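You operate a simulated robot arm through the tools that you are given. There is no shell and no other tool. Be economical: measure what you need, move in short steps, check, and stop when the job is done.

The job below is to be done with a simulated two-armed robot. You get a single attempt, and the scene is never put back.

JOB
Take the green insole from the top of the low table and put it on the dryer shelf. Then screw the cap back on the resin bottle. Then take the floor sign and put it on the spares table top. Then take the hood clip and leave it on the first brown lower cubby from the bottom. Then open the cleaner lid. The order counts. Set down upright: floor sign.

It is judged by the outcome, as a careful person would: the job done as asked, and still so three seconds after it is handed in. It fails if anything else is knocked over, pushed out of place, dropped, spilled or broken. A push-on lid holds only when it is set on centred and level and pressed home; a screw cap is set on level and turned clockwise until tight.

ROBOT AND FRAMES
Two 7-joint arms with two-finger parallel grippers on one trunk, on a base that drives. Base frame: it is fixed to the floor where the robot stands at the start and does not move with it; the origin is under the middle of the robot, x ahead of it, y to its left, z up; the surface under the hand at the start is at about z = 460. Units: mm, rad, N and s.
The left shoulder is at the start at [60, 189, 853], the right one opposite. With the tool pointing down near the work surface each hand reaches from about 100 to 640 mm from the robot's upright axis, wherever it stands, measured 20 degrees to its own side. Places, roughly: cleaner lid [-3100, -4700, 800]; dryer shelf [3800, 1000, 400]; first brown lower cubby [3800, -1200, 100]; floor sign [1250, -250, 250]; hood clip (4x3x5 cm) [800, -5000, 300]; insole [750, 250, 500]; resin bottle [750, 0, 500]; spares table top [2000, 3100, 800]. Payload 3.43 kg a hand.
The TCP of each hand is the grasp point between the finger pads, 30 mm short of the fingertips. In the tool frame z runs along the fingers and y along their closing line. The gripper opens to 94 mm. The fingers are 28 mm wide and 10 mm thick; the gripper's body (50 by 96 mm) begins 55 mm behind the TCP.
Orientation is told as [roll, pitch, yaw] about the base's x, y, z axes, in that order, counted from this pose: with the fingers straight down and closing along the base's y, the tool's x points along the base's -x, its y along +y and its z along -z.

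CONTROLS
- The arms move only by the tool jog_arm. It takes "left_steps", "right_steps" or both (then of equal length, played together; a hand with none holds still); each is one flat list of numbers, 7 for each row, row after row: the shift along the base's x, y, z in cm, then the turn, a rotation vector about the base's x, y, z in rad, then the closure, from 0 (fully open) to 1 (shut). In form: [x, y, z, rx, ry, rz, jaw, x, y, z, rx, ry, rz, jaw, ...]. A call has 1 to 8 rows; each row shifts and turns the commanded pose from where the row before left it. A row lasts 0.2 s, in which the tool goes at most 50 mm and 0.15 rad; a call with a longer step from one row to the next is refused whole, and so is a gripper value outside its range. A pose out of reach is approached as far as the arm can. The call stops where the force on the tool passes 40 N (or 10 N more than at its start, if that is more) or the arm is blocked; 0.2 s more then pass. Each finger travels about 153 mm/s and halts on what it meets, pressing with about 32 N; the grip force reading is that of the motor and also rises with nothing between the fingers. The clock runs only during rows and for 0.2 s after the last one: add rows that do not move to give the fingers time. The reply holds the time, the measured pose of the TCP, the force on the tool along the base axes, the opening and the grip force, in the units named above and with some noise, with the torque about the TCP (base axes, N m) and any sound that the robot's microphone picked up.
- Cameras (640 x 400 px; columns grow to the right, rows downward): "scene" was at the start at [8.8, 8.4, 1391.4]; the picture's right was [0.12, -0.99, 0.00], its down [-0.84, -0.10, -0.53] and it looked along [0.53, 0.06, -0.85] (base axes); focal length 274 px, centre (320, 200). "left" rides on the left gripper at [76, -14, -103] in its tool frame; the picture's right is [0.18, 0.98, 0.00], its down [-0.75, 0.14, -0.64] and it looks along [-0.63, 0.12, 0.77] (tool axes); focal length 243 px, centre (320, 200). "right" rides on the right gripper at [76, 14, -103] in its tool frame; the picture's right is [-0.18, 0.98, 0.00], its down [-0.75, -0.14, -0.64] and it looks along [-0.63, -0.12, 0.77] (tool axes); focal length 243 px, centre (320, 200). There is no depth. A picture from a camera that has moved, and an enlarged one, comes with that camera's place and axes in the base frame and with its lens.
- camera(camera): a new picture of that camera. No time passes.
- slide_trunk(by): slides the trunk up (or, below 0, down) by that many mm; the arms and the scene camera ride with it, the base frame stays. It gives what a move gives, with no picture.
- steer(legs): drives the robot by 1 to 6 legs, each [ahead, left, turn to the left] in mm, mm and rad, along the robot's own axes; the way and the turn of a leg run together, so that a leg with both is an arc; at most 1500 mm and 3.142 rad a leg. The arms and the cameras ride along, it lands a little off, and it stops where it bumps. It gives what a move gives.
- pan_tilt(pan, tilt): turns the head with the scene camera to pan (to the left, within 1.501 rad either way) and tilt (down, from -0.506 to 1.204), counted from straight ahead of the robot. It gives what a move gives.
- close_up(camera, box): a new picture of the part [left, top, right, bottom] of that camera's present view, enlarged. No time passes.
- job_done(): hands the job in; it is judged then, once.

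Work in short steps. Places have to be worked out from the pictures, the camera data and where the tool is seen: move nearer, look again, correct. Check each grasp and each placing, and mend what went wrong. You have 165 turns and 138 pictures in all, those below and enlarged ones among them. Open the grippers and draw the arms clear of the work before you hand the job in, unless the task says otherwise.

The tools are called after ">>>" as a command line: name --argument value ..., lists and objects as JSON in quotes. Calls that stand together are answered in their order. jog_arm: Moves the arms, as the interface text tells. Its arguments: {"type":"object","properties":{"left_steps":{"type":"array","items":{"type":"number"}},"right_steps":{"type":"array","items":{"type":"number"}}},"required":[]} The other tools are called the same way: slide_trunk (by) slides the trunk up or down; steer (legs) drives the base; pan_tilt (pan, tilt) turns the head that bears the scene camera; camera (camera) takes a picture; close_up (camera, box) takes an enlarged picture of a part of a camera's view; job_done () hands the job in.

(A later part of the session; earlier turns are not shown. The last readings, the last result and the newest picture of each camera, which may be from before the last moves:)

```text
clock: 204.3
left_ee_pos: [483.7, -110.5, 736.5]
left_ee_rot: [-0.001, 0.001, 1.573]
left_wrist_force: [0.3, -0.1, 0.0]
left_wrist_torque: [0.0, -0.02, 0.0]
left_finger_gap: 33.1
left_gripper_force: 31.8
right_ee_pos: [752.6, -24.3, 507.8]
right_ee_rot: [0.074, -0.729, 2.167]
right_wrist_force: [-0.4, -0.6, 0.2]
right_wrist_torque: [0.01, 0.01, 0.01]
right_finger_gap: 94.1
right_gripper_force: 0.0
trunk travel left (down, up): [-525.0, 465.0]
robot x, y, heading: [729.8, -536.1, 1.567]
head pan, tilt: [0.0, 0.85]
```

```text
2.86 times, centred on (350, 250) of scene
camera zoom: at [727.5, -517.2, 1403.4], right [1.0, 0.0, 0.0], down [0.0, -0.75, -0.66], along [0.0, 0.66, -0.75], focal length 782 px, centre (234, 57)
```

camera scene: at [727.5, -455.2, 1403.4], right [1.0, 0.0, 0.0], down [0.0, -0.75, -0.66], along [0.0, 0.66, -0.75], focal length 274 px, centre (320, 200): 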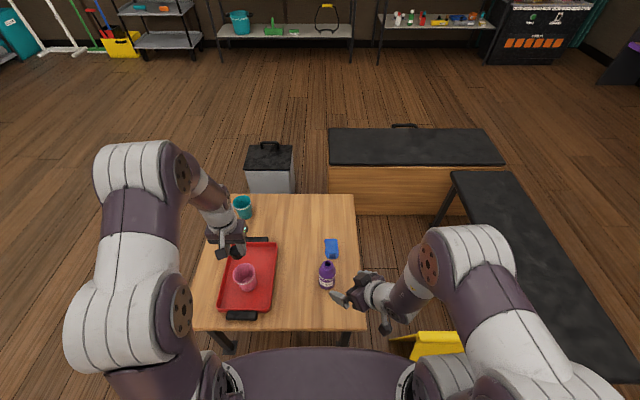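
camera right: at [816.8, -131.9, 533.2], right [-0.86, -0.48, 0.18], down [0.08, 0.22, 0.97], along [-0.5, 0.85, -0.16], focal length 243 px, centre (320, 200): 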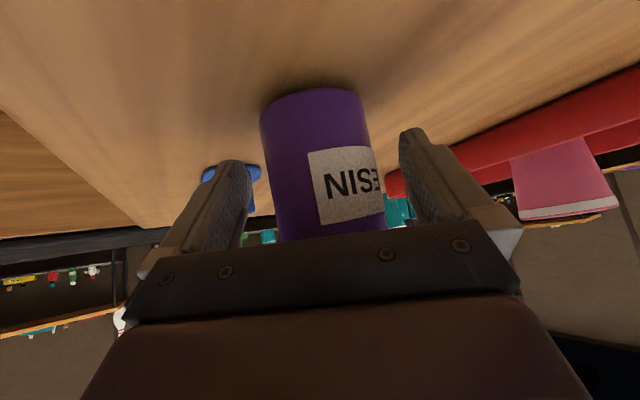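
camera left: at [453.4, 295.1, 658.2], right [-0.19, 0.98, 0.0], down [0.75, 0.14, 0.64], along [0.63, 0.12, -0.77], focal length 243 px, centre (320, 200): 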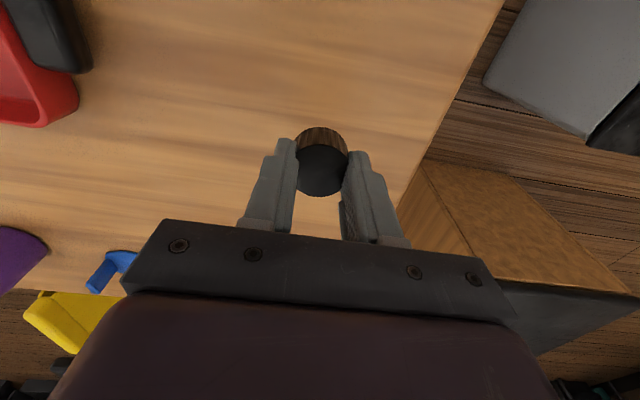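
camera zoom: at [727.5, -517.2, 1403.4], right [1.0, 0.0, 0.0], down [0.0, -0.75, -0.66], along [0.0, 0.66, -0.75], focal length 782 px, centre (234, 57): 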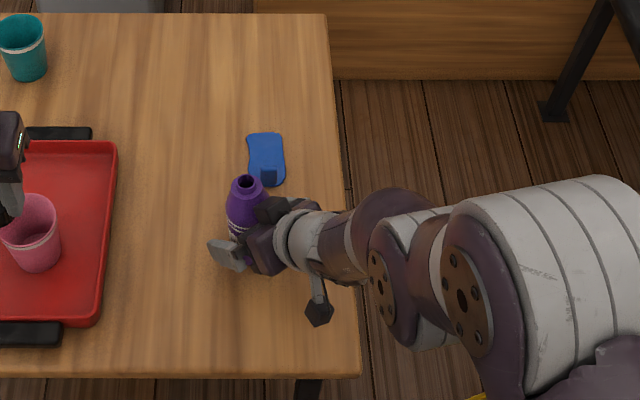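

The bottle is centred between the fingers. I close the right gripper on it.

>>> jog_arm --right_steps '[0, 0.3, 0, 0, 0, 0, 0.2, 0, 0, 0, 0, 0, 0, 0.4, 0, 0, 0, 0, 0, 0, 0.6, 0, 0, 0, 0, 0, 0, 0.8, 0, 0, 0, 0, 0, 0, 1, 0, 0, 0, 0, 0, 0, 1]'

>>> camera --camera "right"

>>> close_up --camera "scene" --box '[290, 200, 390, 280]'

```text
clock: 205.7
left_ee_pos: [484.8, -110.3, 737.0]
left_ee_rot: [0.001, 0.002, 1.574]
left_wrist_force: [0.8, 0.3, 0.0]
left_wrist_torque: [-0.05, 0.0, -0.03]
left_finger_gap: 33.3
left_gripper_force: 31.8
right_ee_pos: [752.6, -21.1, 507.4]
right_ee_rot: [0.075, -0.73, 2.169]
right_wrist_force: [0.7, 0.2, -1.0]
right_wrist_torque: [-0.03, 0.02, 0.01]
right_finger_gap: 61.9
right_gripper_force: 32.0
trunk travel left (down, up): [-525.0, 465.0]
robot x, y, heading: [725.1, -538.5, 1.57]
head pan, tilt: [0.0, 0.85]
```

```text
81 pictures are left
camera right: at [817.3, -128.9, 533.1], right [-0.86, -0.48, 0.18], down [0.08, 0.22, 0.97], along [-0.5, 0.85, -0.16], focal length 243 px, centre (320, 200)
```

right: 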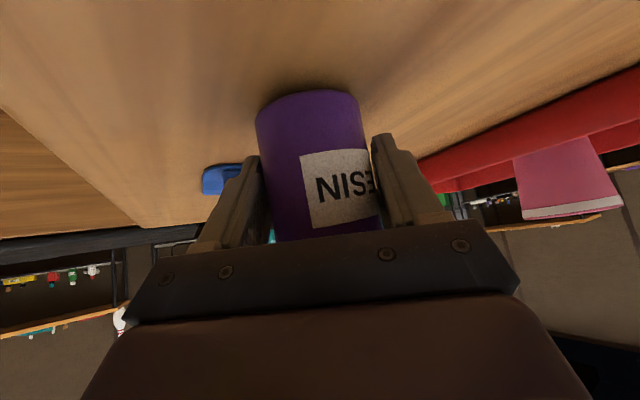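

```text
5.00 times, centred on (340, 240) of scene
camera zoom: at [727.6, -517.2, 1403.4], right [1.0, 0.0, 0.0], down [0.0, -0.75, -0.66], along [0.0, 0.66, -0.75], focal length 1369 px, centre (220, 0)
```

zoom: 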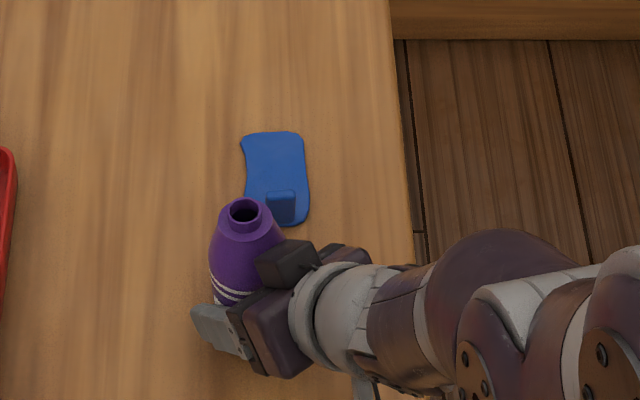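

Bottle held (gap 62, right hand steady). Now I bring the left hand with the cap across, high over the bottle, to see the mouth with the left camera.

>>> jog_arm --left_steps '[4.3, 0.8, 0.5, 0, 0, 0, 1, 4.3, 0.8, 0.5, 0, 0, 0, 1, 4.3, 0.8, 0.5, 0, 0, 0, 1, 4.3, 0.8, 0.5, 0, 0, 0, 1, 4.3, 0.8, 0, 0, 0, 0, 1, 4.3, 0.8, 0, 0, 0, 0, 1]'

>>> camera --camera "left"

>>> camera --camera "scene"

```text
clock: 207.1
left_ee_pos: [742.6, -64.1, 754.9]
left_ee_rot: [0.001, 0.002, 1.576]
left_wrist_force: [0.5, 0.8, 0.3]
left_wrist_torque: [0.04, 0.03, -0.02]
left_finger_gap: 33.4
left_gripper_force: 32.2
right_ee_pos: [752.0, -21.1, 508.0]
right_ee_rot: [0.075, -0.732, 2.167]
right_wrist_force: [0.2, -0.1, 0.1]
right_wrist_torque: [-0.03, -0.01, 0.0]
right_finger_gap: 61.8
right_gripper_force: 32.0
trunk travel left (down, up): [-525.0, 465.0]
robot x, y, heading: [727.7, -536.2, 1.573]
head pan, tilt: [0.0, 0.85]
```

```text
79 pictures are left
camera left: at [758.9, -139.6, 856.2], right [-0.98, -0.19, 0.0], down [-0.14, 0.75, 0.64], along [-0.12, 0.63, -0.77], focal length 243 px, centre (320, 200)
```

left: 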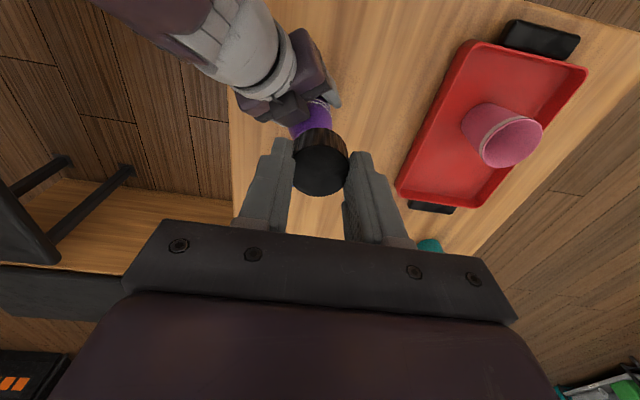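

```text
78 pictures are left
camera scene: at [728.5, -517.0, 1403.4], right [1.0, 0.0, 0.0], down [0.0, -0.75, -0.66], along [0.0, 0.66, -0.75], focal length 274 px, centre (320, 200)
```

scene: 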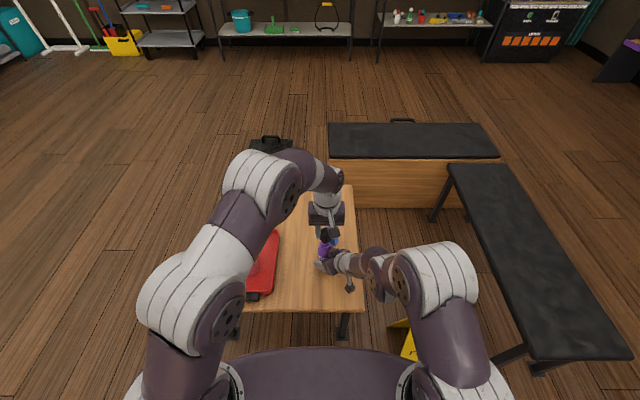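

The cap hides the mouth from here; I move 60 mm forward so that the mouth appears above the cap in the picture.

>>> jog_arm --left_steps '[0, 3, 0, 0, 0, 0, 1, 0, 3, 0, 0, 0, 0, 1]'

>>> close_up --camera "left" --box '[220, 40, 420, 200]'

```text
clock: 207.7
left_ee_pos: [743.6, -4.2, 754.4]
left_ee_rot: [-0.002, 0.003, 1.575]
left_wrist_force: [0.3, -1.4, -0.1]
left_wrist_torque: [0.02, 0.0, 0.03]
left_finger_gap: 33.3
left_gripper_force: 31.8
right_ee_pos: [752.6, -21.5, 507.8]
right_ee_rot: [0.074, -0.73, 2.168]
right_wrist_force: [-0.2, 0.5, -0.8]
right_wrist_torque: [-0.03, -0.06, -0.02]
right_finger_gap: 61.9
right_gripper_force: 32.2
trunk travel left (down, up): [-525.0, 465.0]
robot x, y, heading: [728.1, -536.1, 1.574]
head pan, tilt: [0.0, 0.85]
```

```text
2.50 times, centred on (320, 120) of left
camera zoom: at [759.0, -80.5, 856.1], right [-0.98, -0.19, 0.0], down [-0.14, 0.75, 0.64], along [-0.12, 0.63, -0.77], focal length 606 px, centre (320, 400)
```

zoom: 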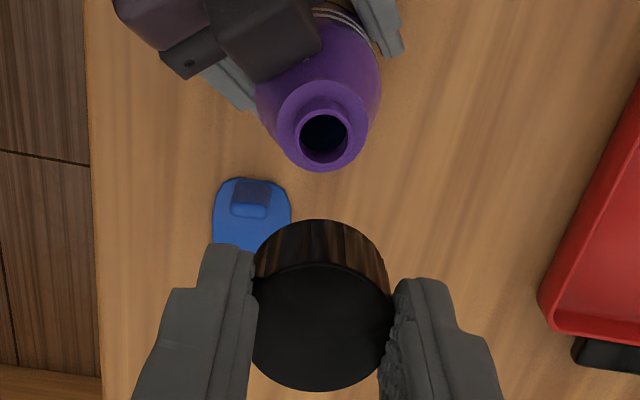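

Mouth at about [742,-4]. The cap's top ellipse looks slightly taller than expected, so I zoom closer to check its tilt.

>>> close_up --camera "left" --box '[280, 120, 360, 210]'

```text
4.44 times, centred on (320, 165) of left
camera zoom: at [759.0, -80.5, 856.1], right [-0.98, -0.19, 0.0], down [-0.14, 0.75, 0.64], along [-0.12, 0.63, -0.77], focal length 1078 px, centre (320, 356)
```

zoom: 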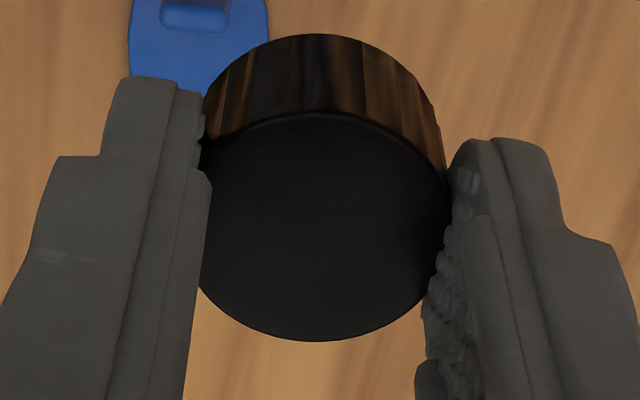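

The cap may be tilted up to several degrees about the closing line. I'll lower it over the mouth, let it settle level on the neck, and regrip. First down to about 25 mm above.

>>> jog_arm --left_steps '[-0.1, 0, -3, 0, 0, 0, 1, 0, 0, -3, 0, 0, 0, 1, 0, 0, -2.5, 0, 0, 0, 1]'

>>> close_up --camera "left" --box '[250, 90, 390, 210]'

>>> close_up --camera "scene" --box '[280, 180, 400, 280]'

```text
clock: 208.5
left_ee_pos: [743.0, -1.9, 667.9]
left_ee_rot: [-0.001, -0.001, 1.576]
left_wrist_force: [-0.5, 0.9, -0.1]
left_wrist_torque: [0.0, 0.0, -0.05]
left_finger_gap: 33.1
left_gripper_force: 31.6
right_ee_pos: [753.6, -20.5, 507.9]
right_ee_rot: [0.073, -0.731, 2.167]
right_wrist_force: [0.0, 0.1, -0.4]
right_wrist_torque: [-0.01, -0.02, 0.01]
right_finger_gap: 61.8
right_gripper_force: 32.6
trunk travel left (down, up): [-525.0, 465.0]
robot x, y, heading: [731.8, -539.6, 1.577]
head pan, tilt: [0.0, 0.85]
```

```text
3.33 times, centred on (320, 150) of left
camera zoom: at [758.0, -79.6, 770.7], right [-0.98, -0.19, 0.0], down [-0.14, 0.75, 0.64], along [-0.12, 0.63, -0.77], focal length 809 px, centre (320, 367)
```

zoom: 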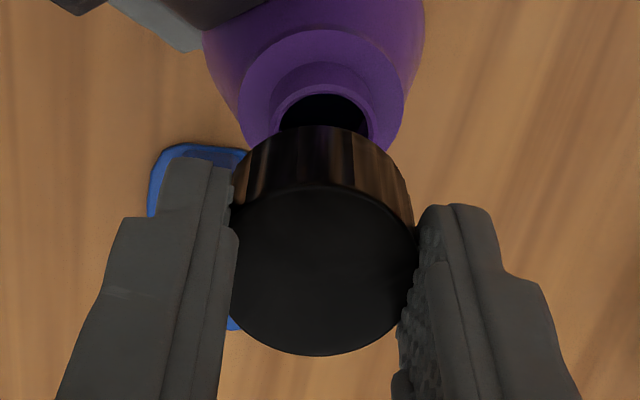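

```text
4.00 times, centred on (340, 230) of scene
camera zoom: at [727.8, -517.0, 1403.4], right [1.0, 0.0, 0.0], down [0.0, -0.75, -0.66], along [0.0, 0.66, -0.75], focal length 1096 px, centre (240, 80)
```

zoom: 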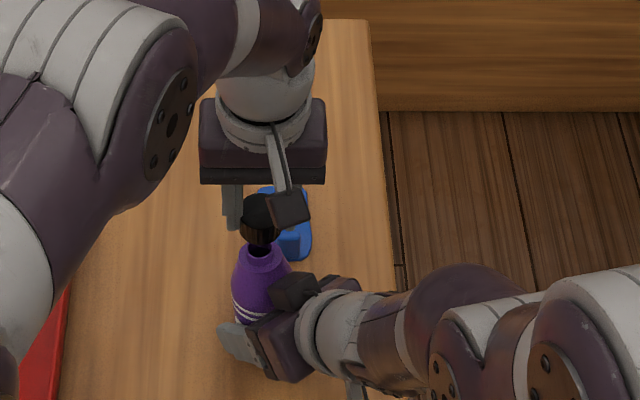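

Mouth triangulated at [742.5,-3.5,592], neck Ø≈23. I correct the tilt by half (−0.06 rad), then lower carefully until contact.

>>> jog_arm --left_steps '[0, -0.05, -1, -0.06, 0, 0, 1, 0, 0, -1, 0, 0, 0, 1, 0, 0, -0.7, 0, 0, 0, 1, 0, 0, -0.3, 0, 0, 0, 1, 0, 0, -0.3, 0, 0, 0, 1, 0, 0, 0, 0, 0, 0, 1]'

>>> close_up --camera "left" --box '[250, 90, 390, 210]'

>>> close_up --camera "scene" --box '[310, 210, 380, 270]'

```text
clock: 209.9
left_ee_pos: [742.6, -2.7, 637.8]
left_ee_rot: [-0.001, 0.061, 1.574]
left_wrist_force: [-0.4, 0.0, 0.0]
left_wrist_torque: [0.01, 0.03, 0.0]
left_finger_gap: 33.1
left_gripper_force: 32.1
right_ee_pos: [751.8, -21.7, 508.0]
right_ee_rot: [0.075, -0.733, 2.168]
right_wrist_force: [-0.3, 0.4, 0.0]
right_wrist_torque: [0.03, 0.03, -0.01]
right_finger_gap: 61.8
right_gripper_force: 32.0
trunk travel left (down, up): [-525.0, 465.0]
robot x, y, heading: [726.4, -539.5, 1.574]
head pan, tilt: [0.0, 0.85]
```

```text
3.33 times, centred on (320, 150) of left
camera zoom: at [757.5, -73.6, 744.3], right [-0.98, -0.19, 0.01], down [-0.14, 0.79, 0.6], along [-0.12, 0.58, -0.8], focal length 809 px, centre (320, 367)
```

zoom: 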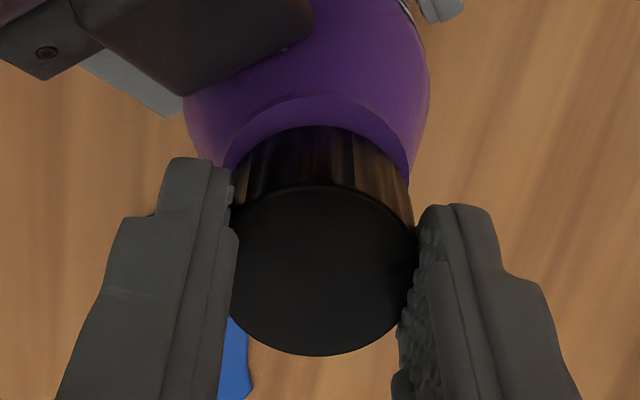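

```text
6.67 times, centred on (345, 240) of scene
camera zoom: at [727.8, -517.1, 1403.4], right [1.0, 0.0, 0.0], down [0.0, -0.75, -0.66], along [0.0, 0.66, -0.75], focal length 1826 px, centre (153, -67)
```

zoom: 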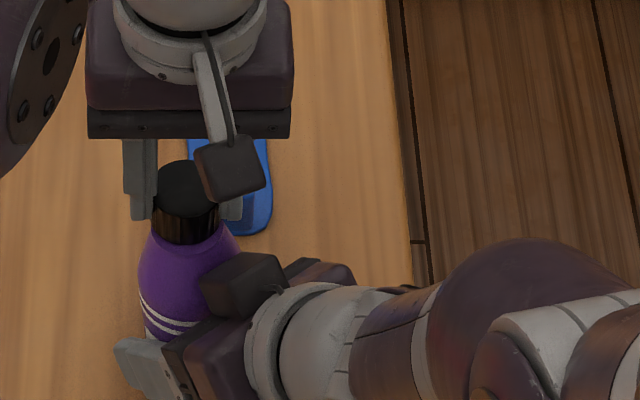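

No contact yet; cap looks aligned above the neck. I lower in 2 mm steps.

>>> jog_arm --left_steps '[0, 0, -0.2, 0, 0, 0, 1, 0, 0, -0.2, 0, 0, 0, 1, 0, 0, -0.2, 0, 0, 0, 1, 0, 0, -0.2, 0, 0, 0, 1, 0, 0, 0, 0, 0, 0, 1]'

```text
clock: 211.1
left_ee_pos: [741.6, -1.7, 632.4]
left_ee_rot: [-0.001, 0.054, 1.575]
left_wrist_force: [-2.5, 1.7, 31.3]
left_wrist_torque: [-0.34, -0.19, -0.04]
left_finger_gap: 33.5
left_gripper_force: 32.0
right_ee_pos: [753.7, -21.9, 506.9]
right_ee_rot: [0.075, -0.729, 2.166]
right_wrist_force: [4.8, 5.4, -13.5]
right_wrist_torque: [0.62, 0.15, -0.17]
right_finger_gap: 61.5
right_gripper_force: 31.8
trunk travel left (down, up): [-525.0, 465.0]
robot x, y, heading: [728.5, -536.9, 1.574]
head pan, tilt: [0.0, 0.85]
```

Contact at z≈633, with the reaction on the near side. I relieve slightly, open the fingers a little to let the cap settle on the neck, and look.

>>> jog_arm --left_steps '[0, 0, 0.15, 0, 0, 0, 1, 0, 0, 0, 0, 0, 0, 0.55, 0, 0, 0, 0, 0, 0, 0.55]'

>>> close_up --camera "left" --box '[250, 90, 390, 210]'

>>> close_up --camera "scene" --box '[310, 210, 380, 270]'

```text
clock: 211.9
left_ee_pos: [742.1, -4.0, 632.1]
left_ee_rot: [0.001, 0.064, 1.573]
left_wrist_force: [-0.3, -0.8, 0.4]
left_wrist_torque: [-0.02, 0.05, 0.03]
left_finger_gap: 42.1
left_gripper_force: 0.0
right_ee_pos: [752.3, -21.8, 507.9]
right_ee_rot: [0.075, -0.732, 2.169]
right_wrist_force: [0.6, -0.2, 0.4]
right_wrist_torque: [0.01, 0.02, 0.01]
right_finger_gap: 61.6
right_gripper_force: 32.1
trunk travel left (down, up): [-525.0, 465.0]
robot x, y, heading: [726.6, -537.5, 1.576]
head pan, tilt: [0.0, 0.85]
```

```text
3.33 times, centred on (320, 150) of left
camera zoom: at [756.9, -74.0, 738.0], right [-0.98, -0.19, 0.01], down [-0.14, 0.79, 0.59], along [-0.12, 0.58, -0.8], focal length 809 px, centre (320, 367)
```

zoom: 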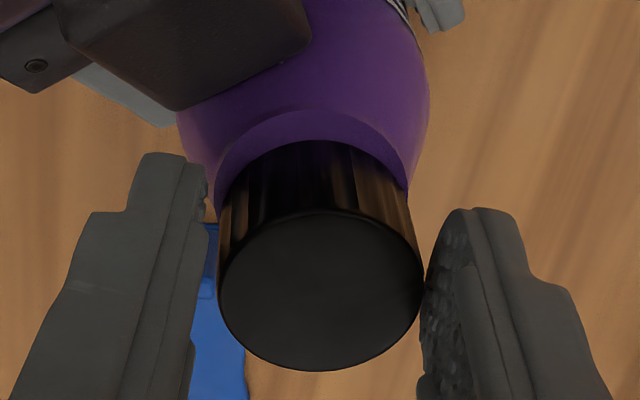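

```text
6.67 times, centred on (345, 240) of scene
camera zoom: at [727.6, -517.2, 1403.3], right [1.0, 0.0, 0.0], down [0.0, -0.75, -0.66], along [0.0, 0.66, -0.75], focal length 1826 px, centre (153, -67)
```

zoom: 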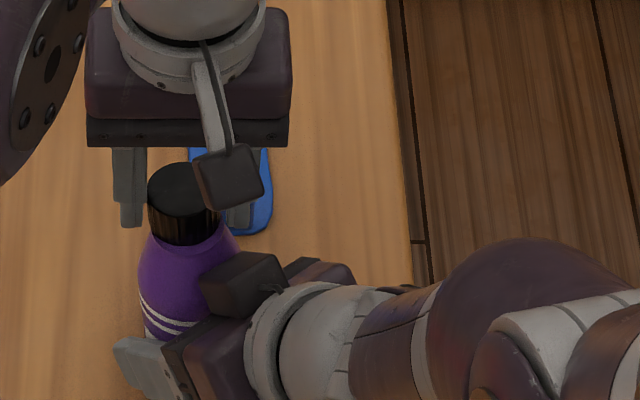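

The cap sits centred on the neck; its true diameter is ~36.6 mm so it was level all along. I open wide, level the hand again and pre-rotate it counter-clockwise for a long clockwise turn.

>>> jog_arm --left_steps '[0, 0, 0, 0, 0, 0, 0, 0, 0, 0, 0, 0, 0, 0, 0.05, 0, 0.3, 0.06, 0, 0, 0, 0, 0, 0, 0, 0, 0.14, 0, 0, 0, 0, 0, 0, 0.14, 0, 0, 0, 0, 0, 0, 0.14, 0, 0, 0, 0, 0, 0, 0.14, 0, 0, 0, 0, 0, 0, 0.14, 0]'

>>> jog_arm --left_steps '[0, 0, 0, 0, 0, 0.14, 0, 0, 0, 0, 0, 0, 0.14, 0, 0, 0, 0, 0, 0, 0.14, 0, 0, 0, 0, 0, 0, 0.14, 0, 0, 0, 0, 0, 0, 0.14, 0]'

>>> camera --camera "left"

>>> camera --camera "scene"

```text
clock: 213.7
left_ee_pos: [742.4, -1.7, 634.5]
left_ee_rot: [0.0, 0.001, 2.277]
left_wrist_force: [-0.8, -0.4, 0.6]
left_wrist_torque: [-0.01, 0.02, 0.0]
left_finger_gap: 94.0
left_gripper_force: 0.0
right_ee_pos: [752.6, -20.8, 507.6]
right_ee_rot: [0.074, -0.731, 2.167]
right_wrist_force: [1.5, -0.5, 0.7]
right_wrist_torque: [0.09, -0.01, -0.03]
right_finger_gap: 61.7
right_gripper_force: 32.3
trunk travel left (down, up): [-525.0, 465.0]
robot x, y, heading: [724.7, -537.1, 1.574]
head pan, tilt: [0.0, 0.85]
```

```text
clock: 214.9
left_ee_pos: [742.1, -2.8, 634.4]
left_ee_rot: [0.0, 0.001, 2.975]
left_wrist_force: [0.3, 0.5, -0.9]
left_wrist_torque: [0.01, -0.02, 0.02]
left_finger_gap: 93.7
left_gripper_force: 0.0
right_ee_pos: [751.9, -22.3, 507.4]
right_ee_rot: [0.075, -0.73, 2.169]
right_wrist_force: [1.7, 0.2, 1.7]
right_wrist_torque: [0.1, -0.03, -0.02]
right_finger_gap: 61.6
right_gripper_force: 31.9
trunk travel left (down, up): [-525.0, 465.0]
robot x, y, heading: [726.6, -537.9, 1.576]
head pan, tilt: [0.0, 0.85]
```

```text
69 pictures are left
camera left: at [820.6, -2.0, 736.9], right [0.02, -1.0, 0.0], down [-0.77, -0.02, 0.64], along [-0.64, -0.01, -0.77], focal length 243 px, centre (320, 200)
```

left: 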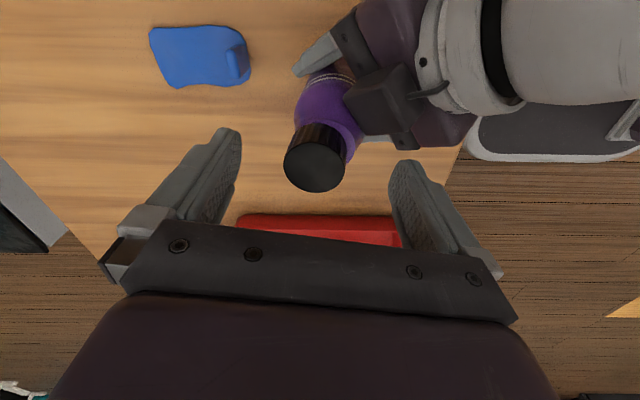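

```text
68 pictures are left
camera scene: at [727.8, -517.5, 1403.4], right [1.0, 0.0, 0.0], down [0.0, -0.75, -0.66], along [0.0, 0.66, -0.75], focal length 274 px, centre (320, 200)
```

scene: 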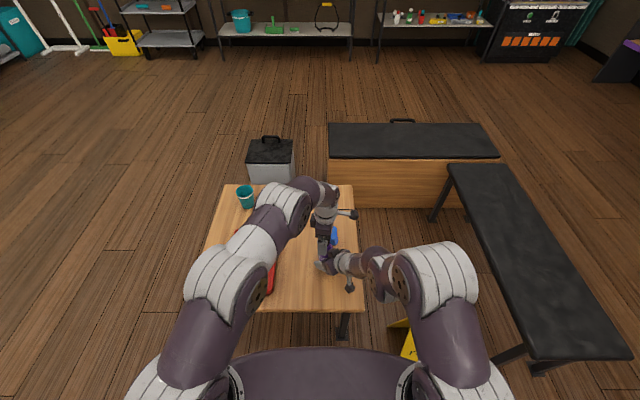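

The cap stands level on the neck near the hand's axis. I lower 4 mm, close on it and turn clockwise with slight down-pressure.

>>> jog_arm --left_steps '[0.2, 0.1, -0.4, 0, 0, 0, 0, 0, 0, 0, 0, 0, 0, 0.5, 0, 0, 0, 0, 0, 0, 1, 0, 0, 0, 0, 0, 0, 1, 0, 0, -0.1, 0, 0, 0, 1]'

>>> jog_arm --left_steps '[0, 0, -0.05, 0, 0, -0.14, 1, 0, 0, -0.05, 0, 0, -0.14, 1, 0, 0, -0.05, 0, 0, -0.14, 1, 0, 0, 0, 0, 0, -0.14, 1, 0, 0, 0, 0, 0, -0.14, 1]'

>>> close_up --camera "left" --box '[220, 60, 420, 220]'

```text
clock: 216.1
left_ee_pos: [744.1, -1.0, 629.8]
left_ee_rot: [-0.001, 0.003, 2.974]
left_wrist_force: [0.9, -1.0, 10.7]
left_wrist_torque: [-0.23, 0.07, 0.01]
left_finger_gap: 30.6
left_gripper_force: 32.1
right_ee_pos: [752.2, -21.8, 507.2]
right_ee_rot: [0.073, -0.73, 2.168]
right_wrist_force: [-1.5, 4.3, -2.0]
right_wrist_torque: [0.12, -0.1, -0.05]
right_finger_gap: 61.6
right_gripper_force: 31.9
trunk travel left (down, up): [-525.0, 465.0]
robot x, y, heading: [726.0, -537.6, 1.576]
head pan, tilt: [0.0, 0.85]
```

```text
clock: 217.3
left_ee_pos: [744.8, -2.5, 630.4]
left_ee_rot: [-0.004, -0.001, 2.272]
left_wrist_force: [2.0, 8.7, 17.7]
left_wrist_torque: [0.21, -0.28, 0.12]
left_finger_gap: 30.4
left_gripper_force: 32.1
right_ee_pos: [751.7, -22.6, 507.5]
right_ee_rot: [0.074, -0.728, 2.168]
right_wrist_force: [-3.4, -4.6, -2.2]
right_wrist_torque: [1.05, 0.11, 0.03]
right_finger_gap: 61.5
right_gripper_force: 31.6
trunk travel left (down, up): [-525.0, 465.0]
robot x, y, heading: [731.9, -533.1, 1.574]
head pan, tilt: [0.0, 0.85]
```

```text
2.50 times, centred on (320, 140) of left
camera zoom: at [805.0, -51.8, 732.2], right [-0.63, -0.78, 0.0], down [-0.6, 0.48, 0.64], along [-0.5, 0.41, -0.77], focal length 606 px, centre (320, 350)
```

zoom: 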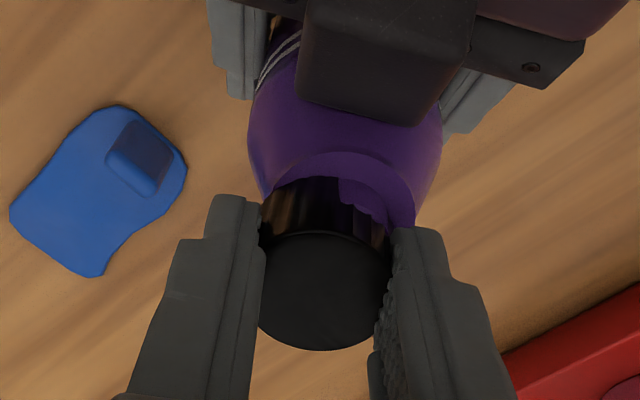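

The turn proceeds with light torque. There is an odd purple patch beside the cap; I zoom in on it.

>>> close_up --camera "left" --box '[285, 100, 365, 170]'

>>> close_up --camera "scene" --box '[310, 210, 380, 270]'

```text
5.71 times, centred on (325, 135) of left
camera zoom: at [805.0, -51.8, 732.2], right [-0.63, -0.78, 0.0], down [-0.6, 0.48, 0.64], along [-0.5, 0.41, -0.77], focal length 1386 px, centre (291, 571)
```

zoom: 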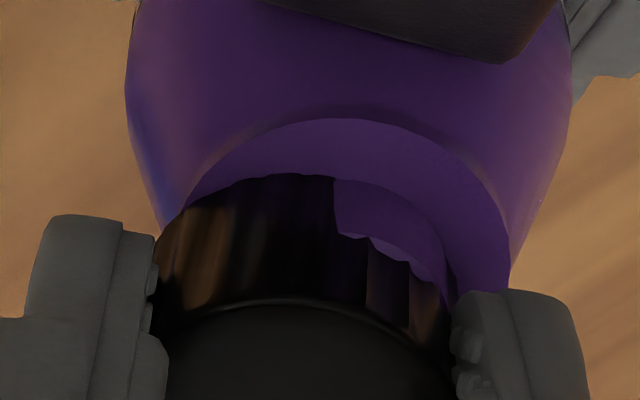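

```text
6.67 times, centred on (345, 240) of scene
camera zoom: at [727.6, -518.4, 1403.5], right [1.0, 0.0, 0.0], down [0.0, -0.75, -0.66], along [0.0, 0.66, -0.75], focal length 1826 px, centre (153, -67)
```

zoom: 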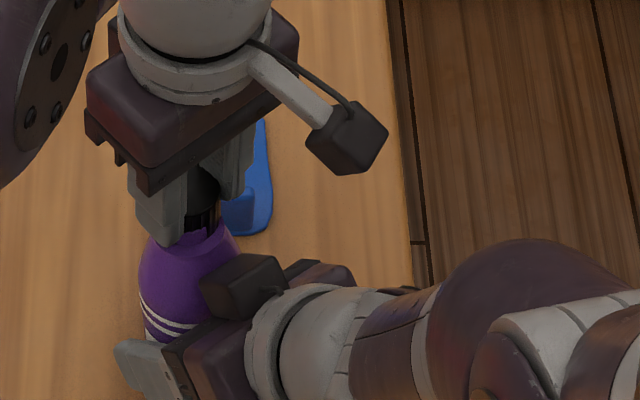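

The neck shows through the cap's near-right side: it sits off-centre by a few mm. I lift the cap back up and re-measure both centres.

>>> jog_arm --left_steps '[0, 0, 0.8, 0, 0, 0, 1, 0, 0, 1, 0, 0, 0, 1, 0, 0, 1.2, 0, 0, 0, 1]'

>>> close_up --camera "left" --box '[250, 60, 390, 200]'

```text
clock: 218.1
left_ee_pos: [743.9, -2.0, 657.9]
left_ee_rot: [0.002, 0.0, 2.276]
left_wrist_force: [0.3, -0.2, -0.8]
left_wrist_torque: [0.01, -0.02, -0.02]
left_finger_gap: 29.9
left_gripper_force: 32.0
right_ee_pos: [752.5, -21.2, 508.2]
right_ee_rot: [0.073, -0.73, 2.168]
right_wrist_force: [-0.6, 0.1, 0.4]
right_wrist_torque: [0.03, 0.01, 0.01]
right_finger_gap: 61.4
right_gripper_force: 31.6
trunk travel left (down, up): [-525.0, 465.0]
robot x, y, heading: [731.0, -533.5, 1.573]
head pan, tilt: [0.0, 0.85]
```

```text
2.86 times, centred on (320, 130) of left
camera zoom: at [805.2, -52.4, 760.4], right [-0.63, -0.78, 0.0], down [-0.59, 0.49, 0.64], along [-0.5, 0.4, -0.77], focal length 693 px, centre (320, 400)
```

zoom: 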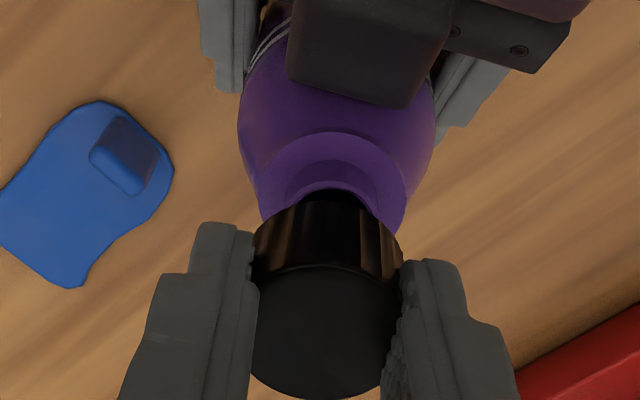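

Neck and cap differ by about 2 mm in −y. I rotate the hand back counter-clockwise with the cap lifted, apply the shift, and check from that direction.

>>> jog_arm --left_steps '[0, -0.22, 0, 0, 0, 0.14, 1, 0, 0, 0, 0, 0, 0.14, 1, 0, 0, 0, 0, 0, 0.14, 1, 0, 0, 0, 0, 0, 0.14, 1, 0, 0, -1, 0, 0, 0.14, 1, 0, 0, 0, 0, 0, 0, 1]'

>>> close_up --camera "left" --box '[250, 60, 390, 200]'

```text
clock: 219.5
left_ee_pos: [745.7, -4.7, 650.1]
left_ee_rot: [0.0, 0.002, 2.976]
left_wrist_force: [0.0, 0.2, -0.4]
left_wrist_torque: [-0.01, 0.01, 0.0]
left_finger_gap: 29.5
left_gripper_force: 32.4
right_ee_pos: [751.6, -21.0, 508.0]
right_ee_rot: [0.075, -0.731, 2.167]
right_wrist_force: [0.6, 0.6, 0.9]
right_wrist_torque: [0.07, -0.04, -0.02]
right_finger_gap: 61.5
right_gripper_force: 31.5
trunk travel left (down, up): [-525.0, 465.0]
robot x, y, heading: [728.6, -536.0, 1.575]
head pan, tilt: [0.0, 0.85]
```

```text
2.86 times, centred on (320, 130) of left
camera zoom: at [823.4, -4.1, 751.5], right [0.02, -1.0, 0.0], down [-0.77, -0.02, 0.64], along [-0.64, -0.01, -0.77], focal length 693 px, centre (320, 400)
```

zoom: 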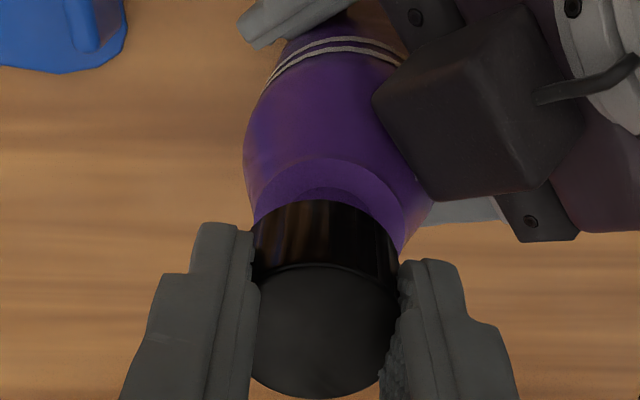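

Alignment is now within about 1 mm. I lower to light contact.

>>> jog_arm --left_steps '[-0.1, -0.05, -0.8, 0, 0, 0, 1, 0, 0, -0.6, 0, 0, 0, 1, 0, 0, -0.3, 0, 0, 0, 1, 0, 0, -0.2, 0, 0, 0, 1, 0, 0, 0, 0, 0, 0, 1]'

>>> jog_arm --left_steps '[0, 0, -0.15, 0, 0, 0, 1, 0, 0, 0, 0, 0, 0, 1]'

>>> close_up --camera "left" --box '[250, 60, 390, 200]'

```text
clock: 220.7
left_ee_pos: [743.6, -4.3, 630.9]
left_ee_rot: [-0.004, 0.002, 2.974]
left_wrist_force: [-2.3, 2.1, 20.6]
left_wrist_torque: [-0.27, 0.29, -0.06]
left_finger_gap: 29.9
left_gripper_force: 32.6
right_ee_pos: [753.7, -22.5, 508.5]
right_ee_rot: [0.073, -0.728, 2.169]
right_wrist_force: [1.6, 2.8, -6.1]
right_wrist_torque: [0.71, -0.14, -0.08]
right_finger_gap: 62.0
right_gripper_force: 32.3
trunk travel left (down, up): [-525.0, 465.0]
robot x, y, heading: [726.4, -536.7, 1.575]
head pan, tilt: [0.0, 0.85]
```

```text
clock: 221.3
left_ee_pos: [743.8, -4.2, 628.9]
left_ee_rot: [-0.005, 0.002, 2.974]
left_wrist_force: [-2.0, 4.4, 27.1]
left_wrist_torque: [-0.29, 0.31, -0.03]
left_finger_gap: 29.9
left_gripper_force: 31.7
right_ee_pos: [752.7, -22.6, 507.1]
right_ee_rot: [0.075, -0.73, 2.166]
right_wrist_force: [1.7, 0.0, -8.2]
right_wrist_torque: [1.02, -0.13, 0.03]
right_finger_gap: 62.0
right_gripper_force: 32.0
trunk travel left (down, up): [-525.0, 465.0]
robot x, y, heading: [726.8, -540.1, 1.571]
head pan, tilt: [0.0, 0.85]
```

```text
2.86 times, centred on (320, 130) of left
camera zoom: at [822.1, -4.1, 731.9], right [0.02, -1.0, 0.0], down [-0.77, -0.02, 0.64], along [-0.64, -0.01, -0.77], focal length 693 px, centre (320, 400)
```

zoom: 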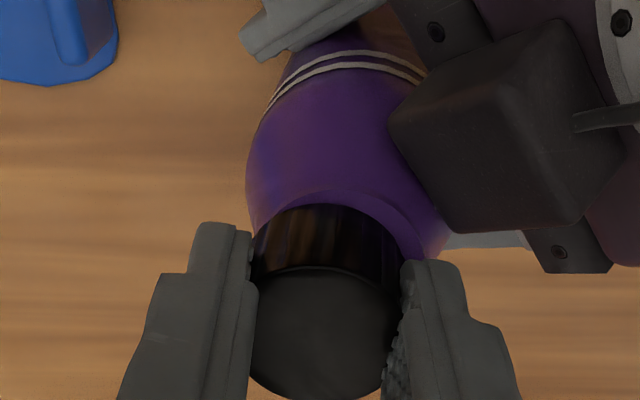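

The reaction acts at the (−x,−y) side, so the neck lies further that way by 3–4 mm. I lift 6 mm, shift (−2.5,−3.5) mm and lower again.

>>> jog_arm --left_steps '[0, 0, 0.6, 0, 0, 0, 1, -0.25, -0.35, 0.2, 0, 0, 0, 1, 0, 0, -0.3, 0, 0, 0, 1, 0, 0, -0.3, 0, 0, 0, 1, 0, 0, 0, 0, 0, 0, 1]'

>>> jog_arm --left_steps '[0, 0, -0.15, 0, 0, 0, 1, 0, 0, 0, 0, 0, 0, 1]'

>>> close_up --camera "left" --box '[250, 60, 390, 200]'

```text
clock: 222.5
left_ee_pos: [740.2, -7.0, 630.4]
left_ee_rot: [0.0, 0.0, 2.975]
left_wrist_force: [-0.5, -3.1, 9.1]
left_wrist_torque: [-0.29, 0.05, -0.01]
left_finger_gap: 29.8
left_gripper_force: 31.3
right_ee_pos: [752.1, -21.2, 507.5]
right_ee_rot: [0.073, -0.731, 2.17]
right_wrist_force: [0.0, 4.8, -3.8]
right_wrist_torque: [-0.05, 0.06, -0.06]
right_finger_gap: 61.7
right_gripper_force: 31.7
trunk travel left (down, up): [-525.0, 465.0]
robot x, y, heading: [728.5, -536.1, 1.574]
head pan, tilt: [0.0, 0.85]
```

```text
clock: 223.1
left_ee_pos: [740.4, -7.8, 629.7]
left_ee_rot: [-0.004, 0.0, 2.976]
left_wrist_force: [-0.3, -2.2, 16.6]
left_wrist_torque: [-0.3, 0.05, 0.02]
left_finger_gap: 30.0
left_gripper_force: 31.7
right_ee_pos: [751.9, -20.4, 508.4]
right_ee_rot: [0.073, -0.73, 2.166]
right_wrist_force: [2.0, 6.5, -5.6]
right_wrist_torque: [0.26, -0.13, -0.13]
right_finger_gap: 61.4
right_gripper_force: 31.4
trunk travel left (down, up): [-525.0, 465.0]
robot x, y, heading: [725.9, -534.8, 1.575]
head pan, tilt: [0.0, 0.85]
```

```text
2.86 times, centred on (320, 130) of left
camera zoom: at [819.2, -7.2, 732.2], right [0.02, -1.0, 0.0], down [-0.77, -0.02, 0.64], along [-0.64, -0.01, -0.77], focal length 693 px, centre (320, 400)
```

zoom: 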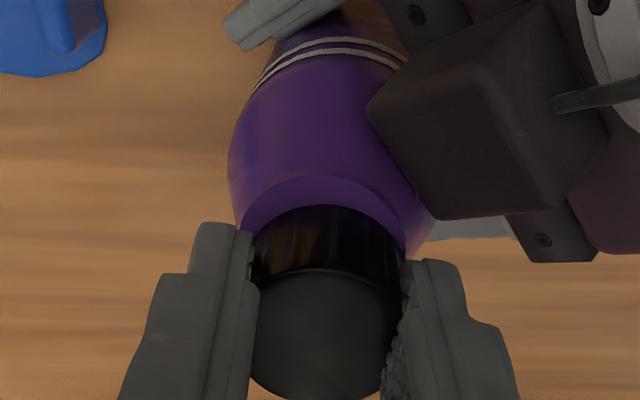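

x is now centred; the contact remains on the −y side with a push toward −y. I lift, shift 2 mm more in −y and lower.

>>> jog_arm --left_steps '[0, 0, 0.6, 0, 0, 0, 1, -0.03, -0.22, 0.2, 0, 0, 0, 1, 0, 0, -0.3, 0, 0, 0, 1, 0, 0, -0.3, 0, 0, 0, 1, 0, 0, 0, 0, 0, 0, 1]'

>>> jog_arm --left_steps '[0, 0, -0.2, 0, 0, 0, 1, 0, 0, 0, 0, 0, 0, 1]'

>>> close_up --camera "left" --box '[250, 60, 390, 200]'

```text
clock: 224.3
left_ee_pos: [740.1, -9.5, 630.4]
left_ee_rot: [0.0, 0.0, 2.974]
left_wrist_force: [-1.0, -1.3, 6.6]
left_wrist_torque: [-0.18, 0.09, 0.02]
left_finger_gap: 29.7
left_gripper_force: 31.8
right_ee_pos: [751.3, -22.2, 507.5]
right_ee_rot: [0.073, -0.733, 2.166]
right_wrist_force: [-0.6, 2.2, -0.4]
right_wrist_torque: [0.08, 0.1, -0.03]
right_finger_gap: 61.8
right_gripper_force: 31.8
trunk travel left (down, up): [-525.0, 465.0]
robot x, y, heading: [729.0, -535.3, 1.575]
head pan, tilt: [0.0, 0.85]
```

```text
clock: 224.9
left_ee_pos: [741.1, -9.8, 630.5]
left_ee_rot: [-0.005, 0.001, 2.974]
left_wrist_force: [-0.2, -2.9, 22.6]
left_wrist_torque: [-0.47, 0.11, -0.01]
left_finger_gap: 29.7
left_gripper_force: 31.7
right_ee_pos: [751.3, -21.1, 508.3]
right_ee_rot: [0.075, -0.729, 2.167]
right_wrist_force: [0.3, 8.0, -8.9]
right_wrist_torque: [0.36, -0.1, -0.08]
right_finger_gap: 61.6
right_gripper_force: 31.5
trunk travel left (down, up): [-525.0, 465.0]
robot x, y, heading: [730.7, -535.5, 1.576]
head pan, tilt: [0.0, 0.85]
```

```text
2.86 times, centred on (320, 130) of left
camera zoom: at [818.7, -8.7, 732.2], right [0.02, -1.0, 0.0], down [-0.77, -0.02, 0.64], along [-0.64, -0.01, -0.77], focal length 693 px, centre (320, 400)
```

zoom: 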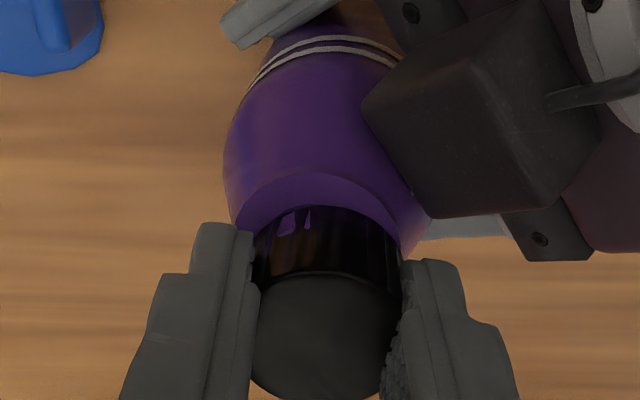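

Visual and force hints disagree, so I raise the cap well clear and shift the hand to get a steep, unobstructed view of the neck.

>>> jog_arm --left_steps '[0, 0, 1, 0, 0, 0, 1, 0, 0, 3, 0, 0, 0, 1, -2, 0, 2, 0, 0, 0, 1, -3, 0, 1, 0, 0, 0, 1, 0, 0, 0, 0, 0, 0, 1]'

>>> close_up --camera "left" --box '[240, 0, 400, 210]'

>>> close_up --camera "scene" --box '[300, 190, 380, 260]'

```text
clock: 226.1
left_ee_pos: [691.2, -9.8, 697.0]
left_ee_rot: [0.0, 0.0, 2.972]
left_wrist_force: [-0.4, 0.1, -0.2]
left_wrist_torque: [0.01, 0.01, 0.03]
left_finger_gap: 29.5
left_gripper_force: 31.7
right_ee_pos: [752.3, -22.6, 508.5]
right_ee_rot: [0.073, -0.73, 2.166]
right_wrist_force: [0.7, -0.3, 2.7]
right_wrist_torque: [0.1, 0.03, -0.03]
right_finger_gap: 61.8
right_gripper_force: 32.1
trunk travel left (down, up): [-525.0, 465.0]
robot x, y, heading: [729.5, -534.7, 1.576]
head pan, tilt: [0.0, 0.85]
```

```text
1.90 times, centred on (320, 105) of left
camera zoom: at [769.2, -9.6, 799.3], right [0.02, -1.0, 0.0], down [-0.77, -0.01, 0.64], along [-0.64, -0.01, -0.77], focal length 462 px, centre (320, 381)
```

zoom: 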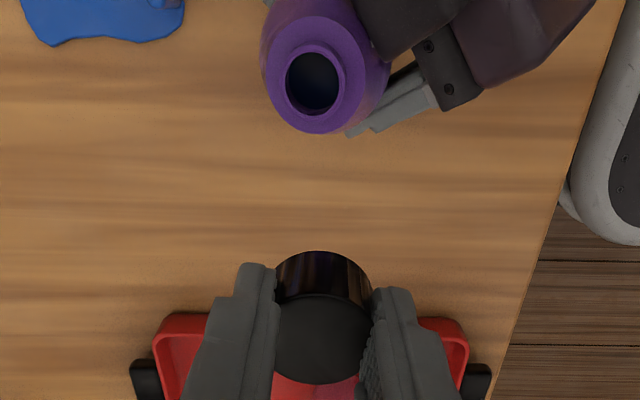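

```text
5.71 times, centred on (340, 225) of scene
camera zoom: at [727.8, -517.7, 1403.4], right [1.0, 0.0, 0.0], down [0.0, -0.75, -0.66], along [0.0, 0.66, -0.75], focal length 1565 px, centre (206, 57)
```

zoom: 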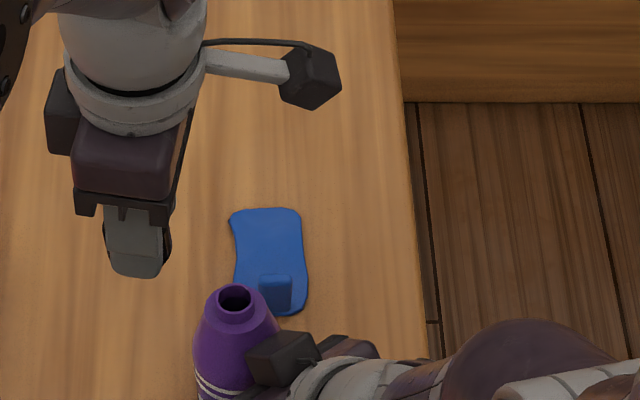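

The steep view puts the neck at about [745.5,−7], while the cap sits (−1.5,−1.6) off the TCP; the hand should be at [746.5,−5.7]. I move there and lower to light contact.

>>> jog_arm --left_steps '[2.75, 0.2, -1, 0, 0, 0, 1, 2.75, 0.2, -2, 0, 0, 0, 1, 0, 0, -2, 0, 0, 0, 1, 0, 0, -1, 0, 0, 0, 1, 0, 0, -0.3, 0, 0, 0, 1, 0, 0, 0, 0, 0, 0, 1]'

>>> jog_arm --left_steps '[0, 0, -0.2, 0, 0, 0, 1, 0, 0, -0.2, 0, 0, 0, 1, 0, 0, 0, 0, 0, 0, 1]'

>>> close_up --camera "left" --box '[250, 60, 390, 200]'

```text
clock: 227.5
left_ee_pos: [746.2, -7.3, 635.9]
left_ee_rot: [-0.001, 0.0, 2.974]
left_wrist_force: [-0.1, -0.2, -0.2]
left_wrist_torque: [-0.01, 0.0, -0.02]
left_finger_gap: 29.3
left_gripper_force: 32.1
right_ee_pos: [752.1, -20.7, 508.5]
right_ee_rot: [0.073, -0.732, 2.166]
right_wrist_force: [-0.1, -0.3, 4.7]
right_wrist_torque: [0.14, 0.11, 0.02]
right_finger_gap: 61.6
right_gripper_force: 32.1
trunk travel left (down, up): [-525.0, 465.0]
robot x, y, heading: [728.5, -536.7, 1.572]
head pan, tilt: [0.0, 0.85]
```

```text
clock: 228.3
left_ee_pos: [746.3, -7.2, 631.4]
left_ee_rot: [-0.001, 0.001, 2.975]
left_wrist_force: [-0.2, -1.0, 0.8]
left_wrist_torque: [-0.02, -0.02, -0.01]
left_finger_gap: 31.1
left_gripper_force: 32.0
right_ee_pos: [752.5, -22.1, 508.2]
right_ee_rot: [0.072, -0.731, 2.168]
right_wrist_force: [-0.5, 0.0, 3.6]
right_wrist_torque: [0.19, 0.01, -0.01]
right_finger_gap: 61.5
right_gripper_force: 31.9
trunk travel left (down, up): [-525.0, 465.0]
robot x, y, heading: [725.1, -536.0, 1.575]
head pan, tilt: [0.0, 0.85]
```

```text
2.86 times, centred on (320, 130) of left
camera zoom: at [824.5, -5.9, 733.8], right [0.02, -1.0, 0.0], down [-0.77, -0.01, 0.64], along [-0.64, -0.01, -0.77], focal length 693 px, centre (320, 400)
```

zoom: 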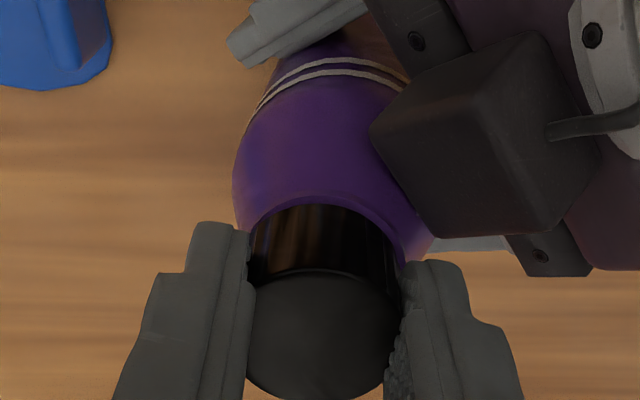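

At 631 mm there is no resistance this time – better centred. I lower further to contact.

>>> jog_arm --left_steps '[0, 0, -0.2, 0, 0, 0, 1, 0, 0, -0.2, 0, 0, 0, 1, 0, 0, -0.2, 0, 0, 0, 1, 0, 0, 0, 0, 0, 0, 1]'

```text
clock: 229.1
left_ee_pos: [745.6, -5.7, 630.8]
left_ee_rot: [-0.003, 0.001, 2.973]
left_wrist_force: [-4.3, -5.6, 15.8]
left_wrist_torque: [-0.69, 0.34, -0.04]
left_finger_gap: 32.8
left_gripper_force: 31.3
right_ee_pos: [752.9, -22.1, 508.4]
right_ee_rot: [0.072, -0.73, 2.166]
right_wrist_force: [1.7, 2.4, 0.7]
right_wrist_torque: [-0.06, 0.22, 0.01]
right_finger_gap: 61.5
right_gripper_force: 31.8
trunk travel left (down, up): [-525.0, 465.0]
robot x, y, heading: [727.7, -535.9, 1.573]
head pan, tilt: [0.0, 0.85]
stopped in row 3 (left hand): the force on the tool passed its limit at 42 N (the readings are from after the stop); the commanded pose is now the measured one
```

The torque shows the −y finger itself is meeting the right gripper's housing – not the cap on the neck. I raise the cap, then re-grip the bottle 12 mm lower with the right hand.

>>> jog_arm --left_steps '[0, 0, 2, 0, 0, 0, 1, 0, 0, 3, 0, 0, 0, 1]'

>>> jog_arm --right_steps '[0, 0, 0, 0, 0, 0, 0.25, 0, 0, 0, 0, 0, 0, 0.25, 0.15, -0.2, -0.6, 0, 0, 0, 0.25, 0.15, -0.2, -0.6, 0, 0, 0, 0.25, 0, 0, 0, 0, 0, 0, 0.25]'

>>> camera --camera "right"

```text
clock: 229.4
left_ee_pos: [743.4, -6.9, 638.2]
left_ee_rot: [0.0, -0.003, 2.974]
left_wrist_force: [-2.0, 11.6, -15.7]
left_wrist_torque: [-0.12, 0.03, -0.07]
left_finger_gap: 33.0
left_gripper_force: 31.9
right_ee_pos: [750.1, -17.6, 510.6]
right_ee_rot: [0.069, -0.743, 2.177]
right_wrist_force: [2.4, -11.7, 11.6]
right_wrist_torque: [1.82, 0.35, 0.08]
right_finger_gap: 61.6
right_gripper_force: 32.3
trunk travel left (down, up): [-525.0, 465.0]
robot x, y, heading: [728.1, -536.0, 1.573]
head pan, tilt: [0.0, 0.85]
stopped in row 1 (left hand): the force on the tool passed its limit at 52 N (the readings are from after the stop); the commanded pose is now the measured one
```

```text
clock: 230.7
left_ee_pos: [745.3, -6.1, 638.0]
left_ee_rot: [-0.001, 0.001, 2.974]
left_wrist_force: [0.5, -0.1, -2.2]
left_wrist_torque: [0.02, -0.04, 0.02]
left_finger_gap: 33.4
left_gripper_force: 31.9
right_ee_pos: [752.1, -21.6, 498.5]
right_ee_rot: [0.07, -0.742, 2.174]
right_wrist_force: [0.2, -0.5, 1.0]
right_wrist_torque: [0.03, 0.0, -0.03]
right_finger_gap: 70.5
right_gripper_force: 0.1
trunk travel left (down, up): [-525.0, 465.0]
robot x, y, heading: [723.6, -535.1, 1.576]
head pan, tilt: [0.0, 0.85]
```

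```text
56 pictures are left
camera right: at [819.1, -128.9, 523.0], right [-0.86, -0.48, 0.18], down [0.08, 0.21, 0.97], along [-0.51, 0.85, -0.14], focal length 243 px, centre (320, 200)
```

right: 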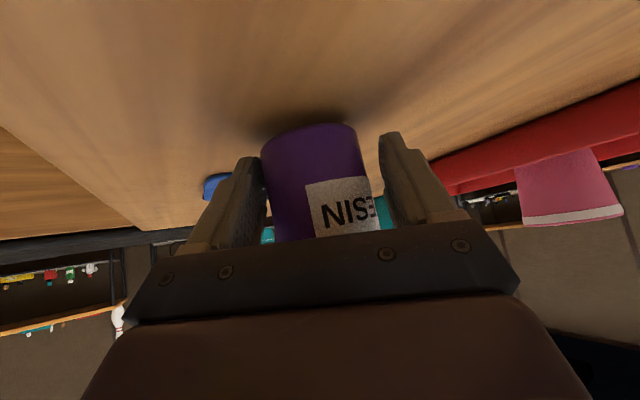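

Lifting met 52 N: the cap has engaged on the neck, and the bottle now hangs a few mm from the left hand. I set it back down gently with the right fingers around it as a guard.

>>> jog_arm --left_steps '[0, 0, -0.3, 0, 0, 0, 1, 0, 0, -0.2, 0, 0, 0, 1, 0, 0, -0.1, 0, 0, 0, 1, 0, 0, 0, 0, 0, 0, 1]'

>>> camera --camera "right"

```text
clock: 231.7
left_ee_pos: [744.1, -6.0, 633.1]
left_ee_rot: [-0.001, -0.001, 2.972]
left_wrist_force: [-1.2, 0.0, -0.1]
left_wrist_torque: [-0.05, 0.15, 0.02]
left_finger_gap: 33.3
left_gripper_force: 32.4
right_ee_pos: [753.8, -23.2, 498.2]
right_ee_rot: [0.07, -0.742, 2.175]
right_wrist_force: [0.5, 0.5, -0.3]
right_wrist_torque: [0.0, 0.01, -0.02]
right_finger_gap: 70.4
right_gripper_force: 0.0
trunk travel left (down, up): [-525.0, 465.0]
robot x, y, heading: [728.8, -535.9, 1.57]
head pan, tilt: [0.0, 0.85]
```

```text
55 pictures are left
camera right: at [819.1, -128.9, 523.2], right [-0.86, -0.48, 0.18], down [0.08, 0.21, 0.97], along [-0.51, 0.85, -0.14], focal length 243 px, centre (320, 200)
```

right: 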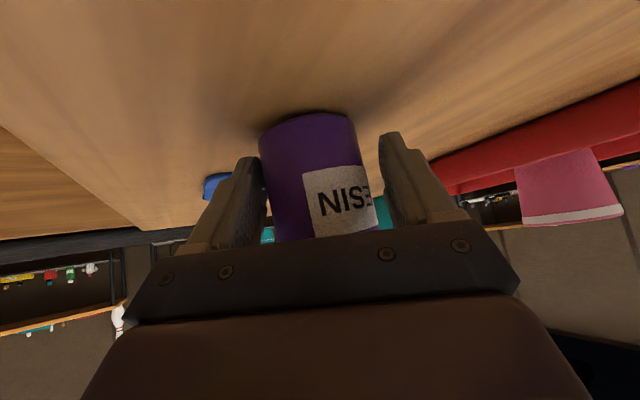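

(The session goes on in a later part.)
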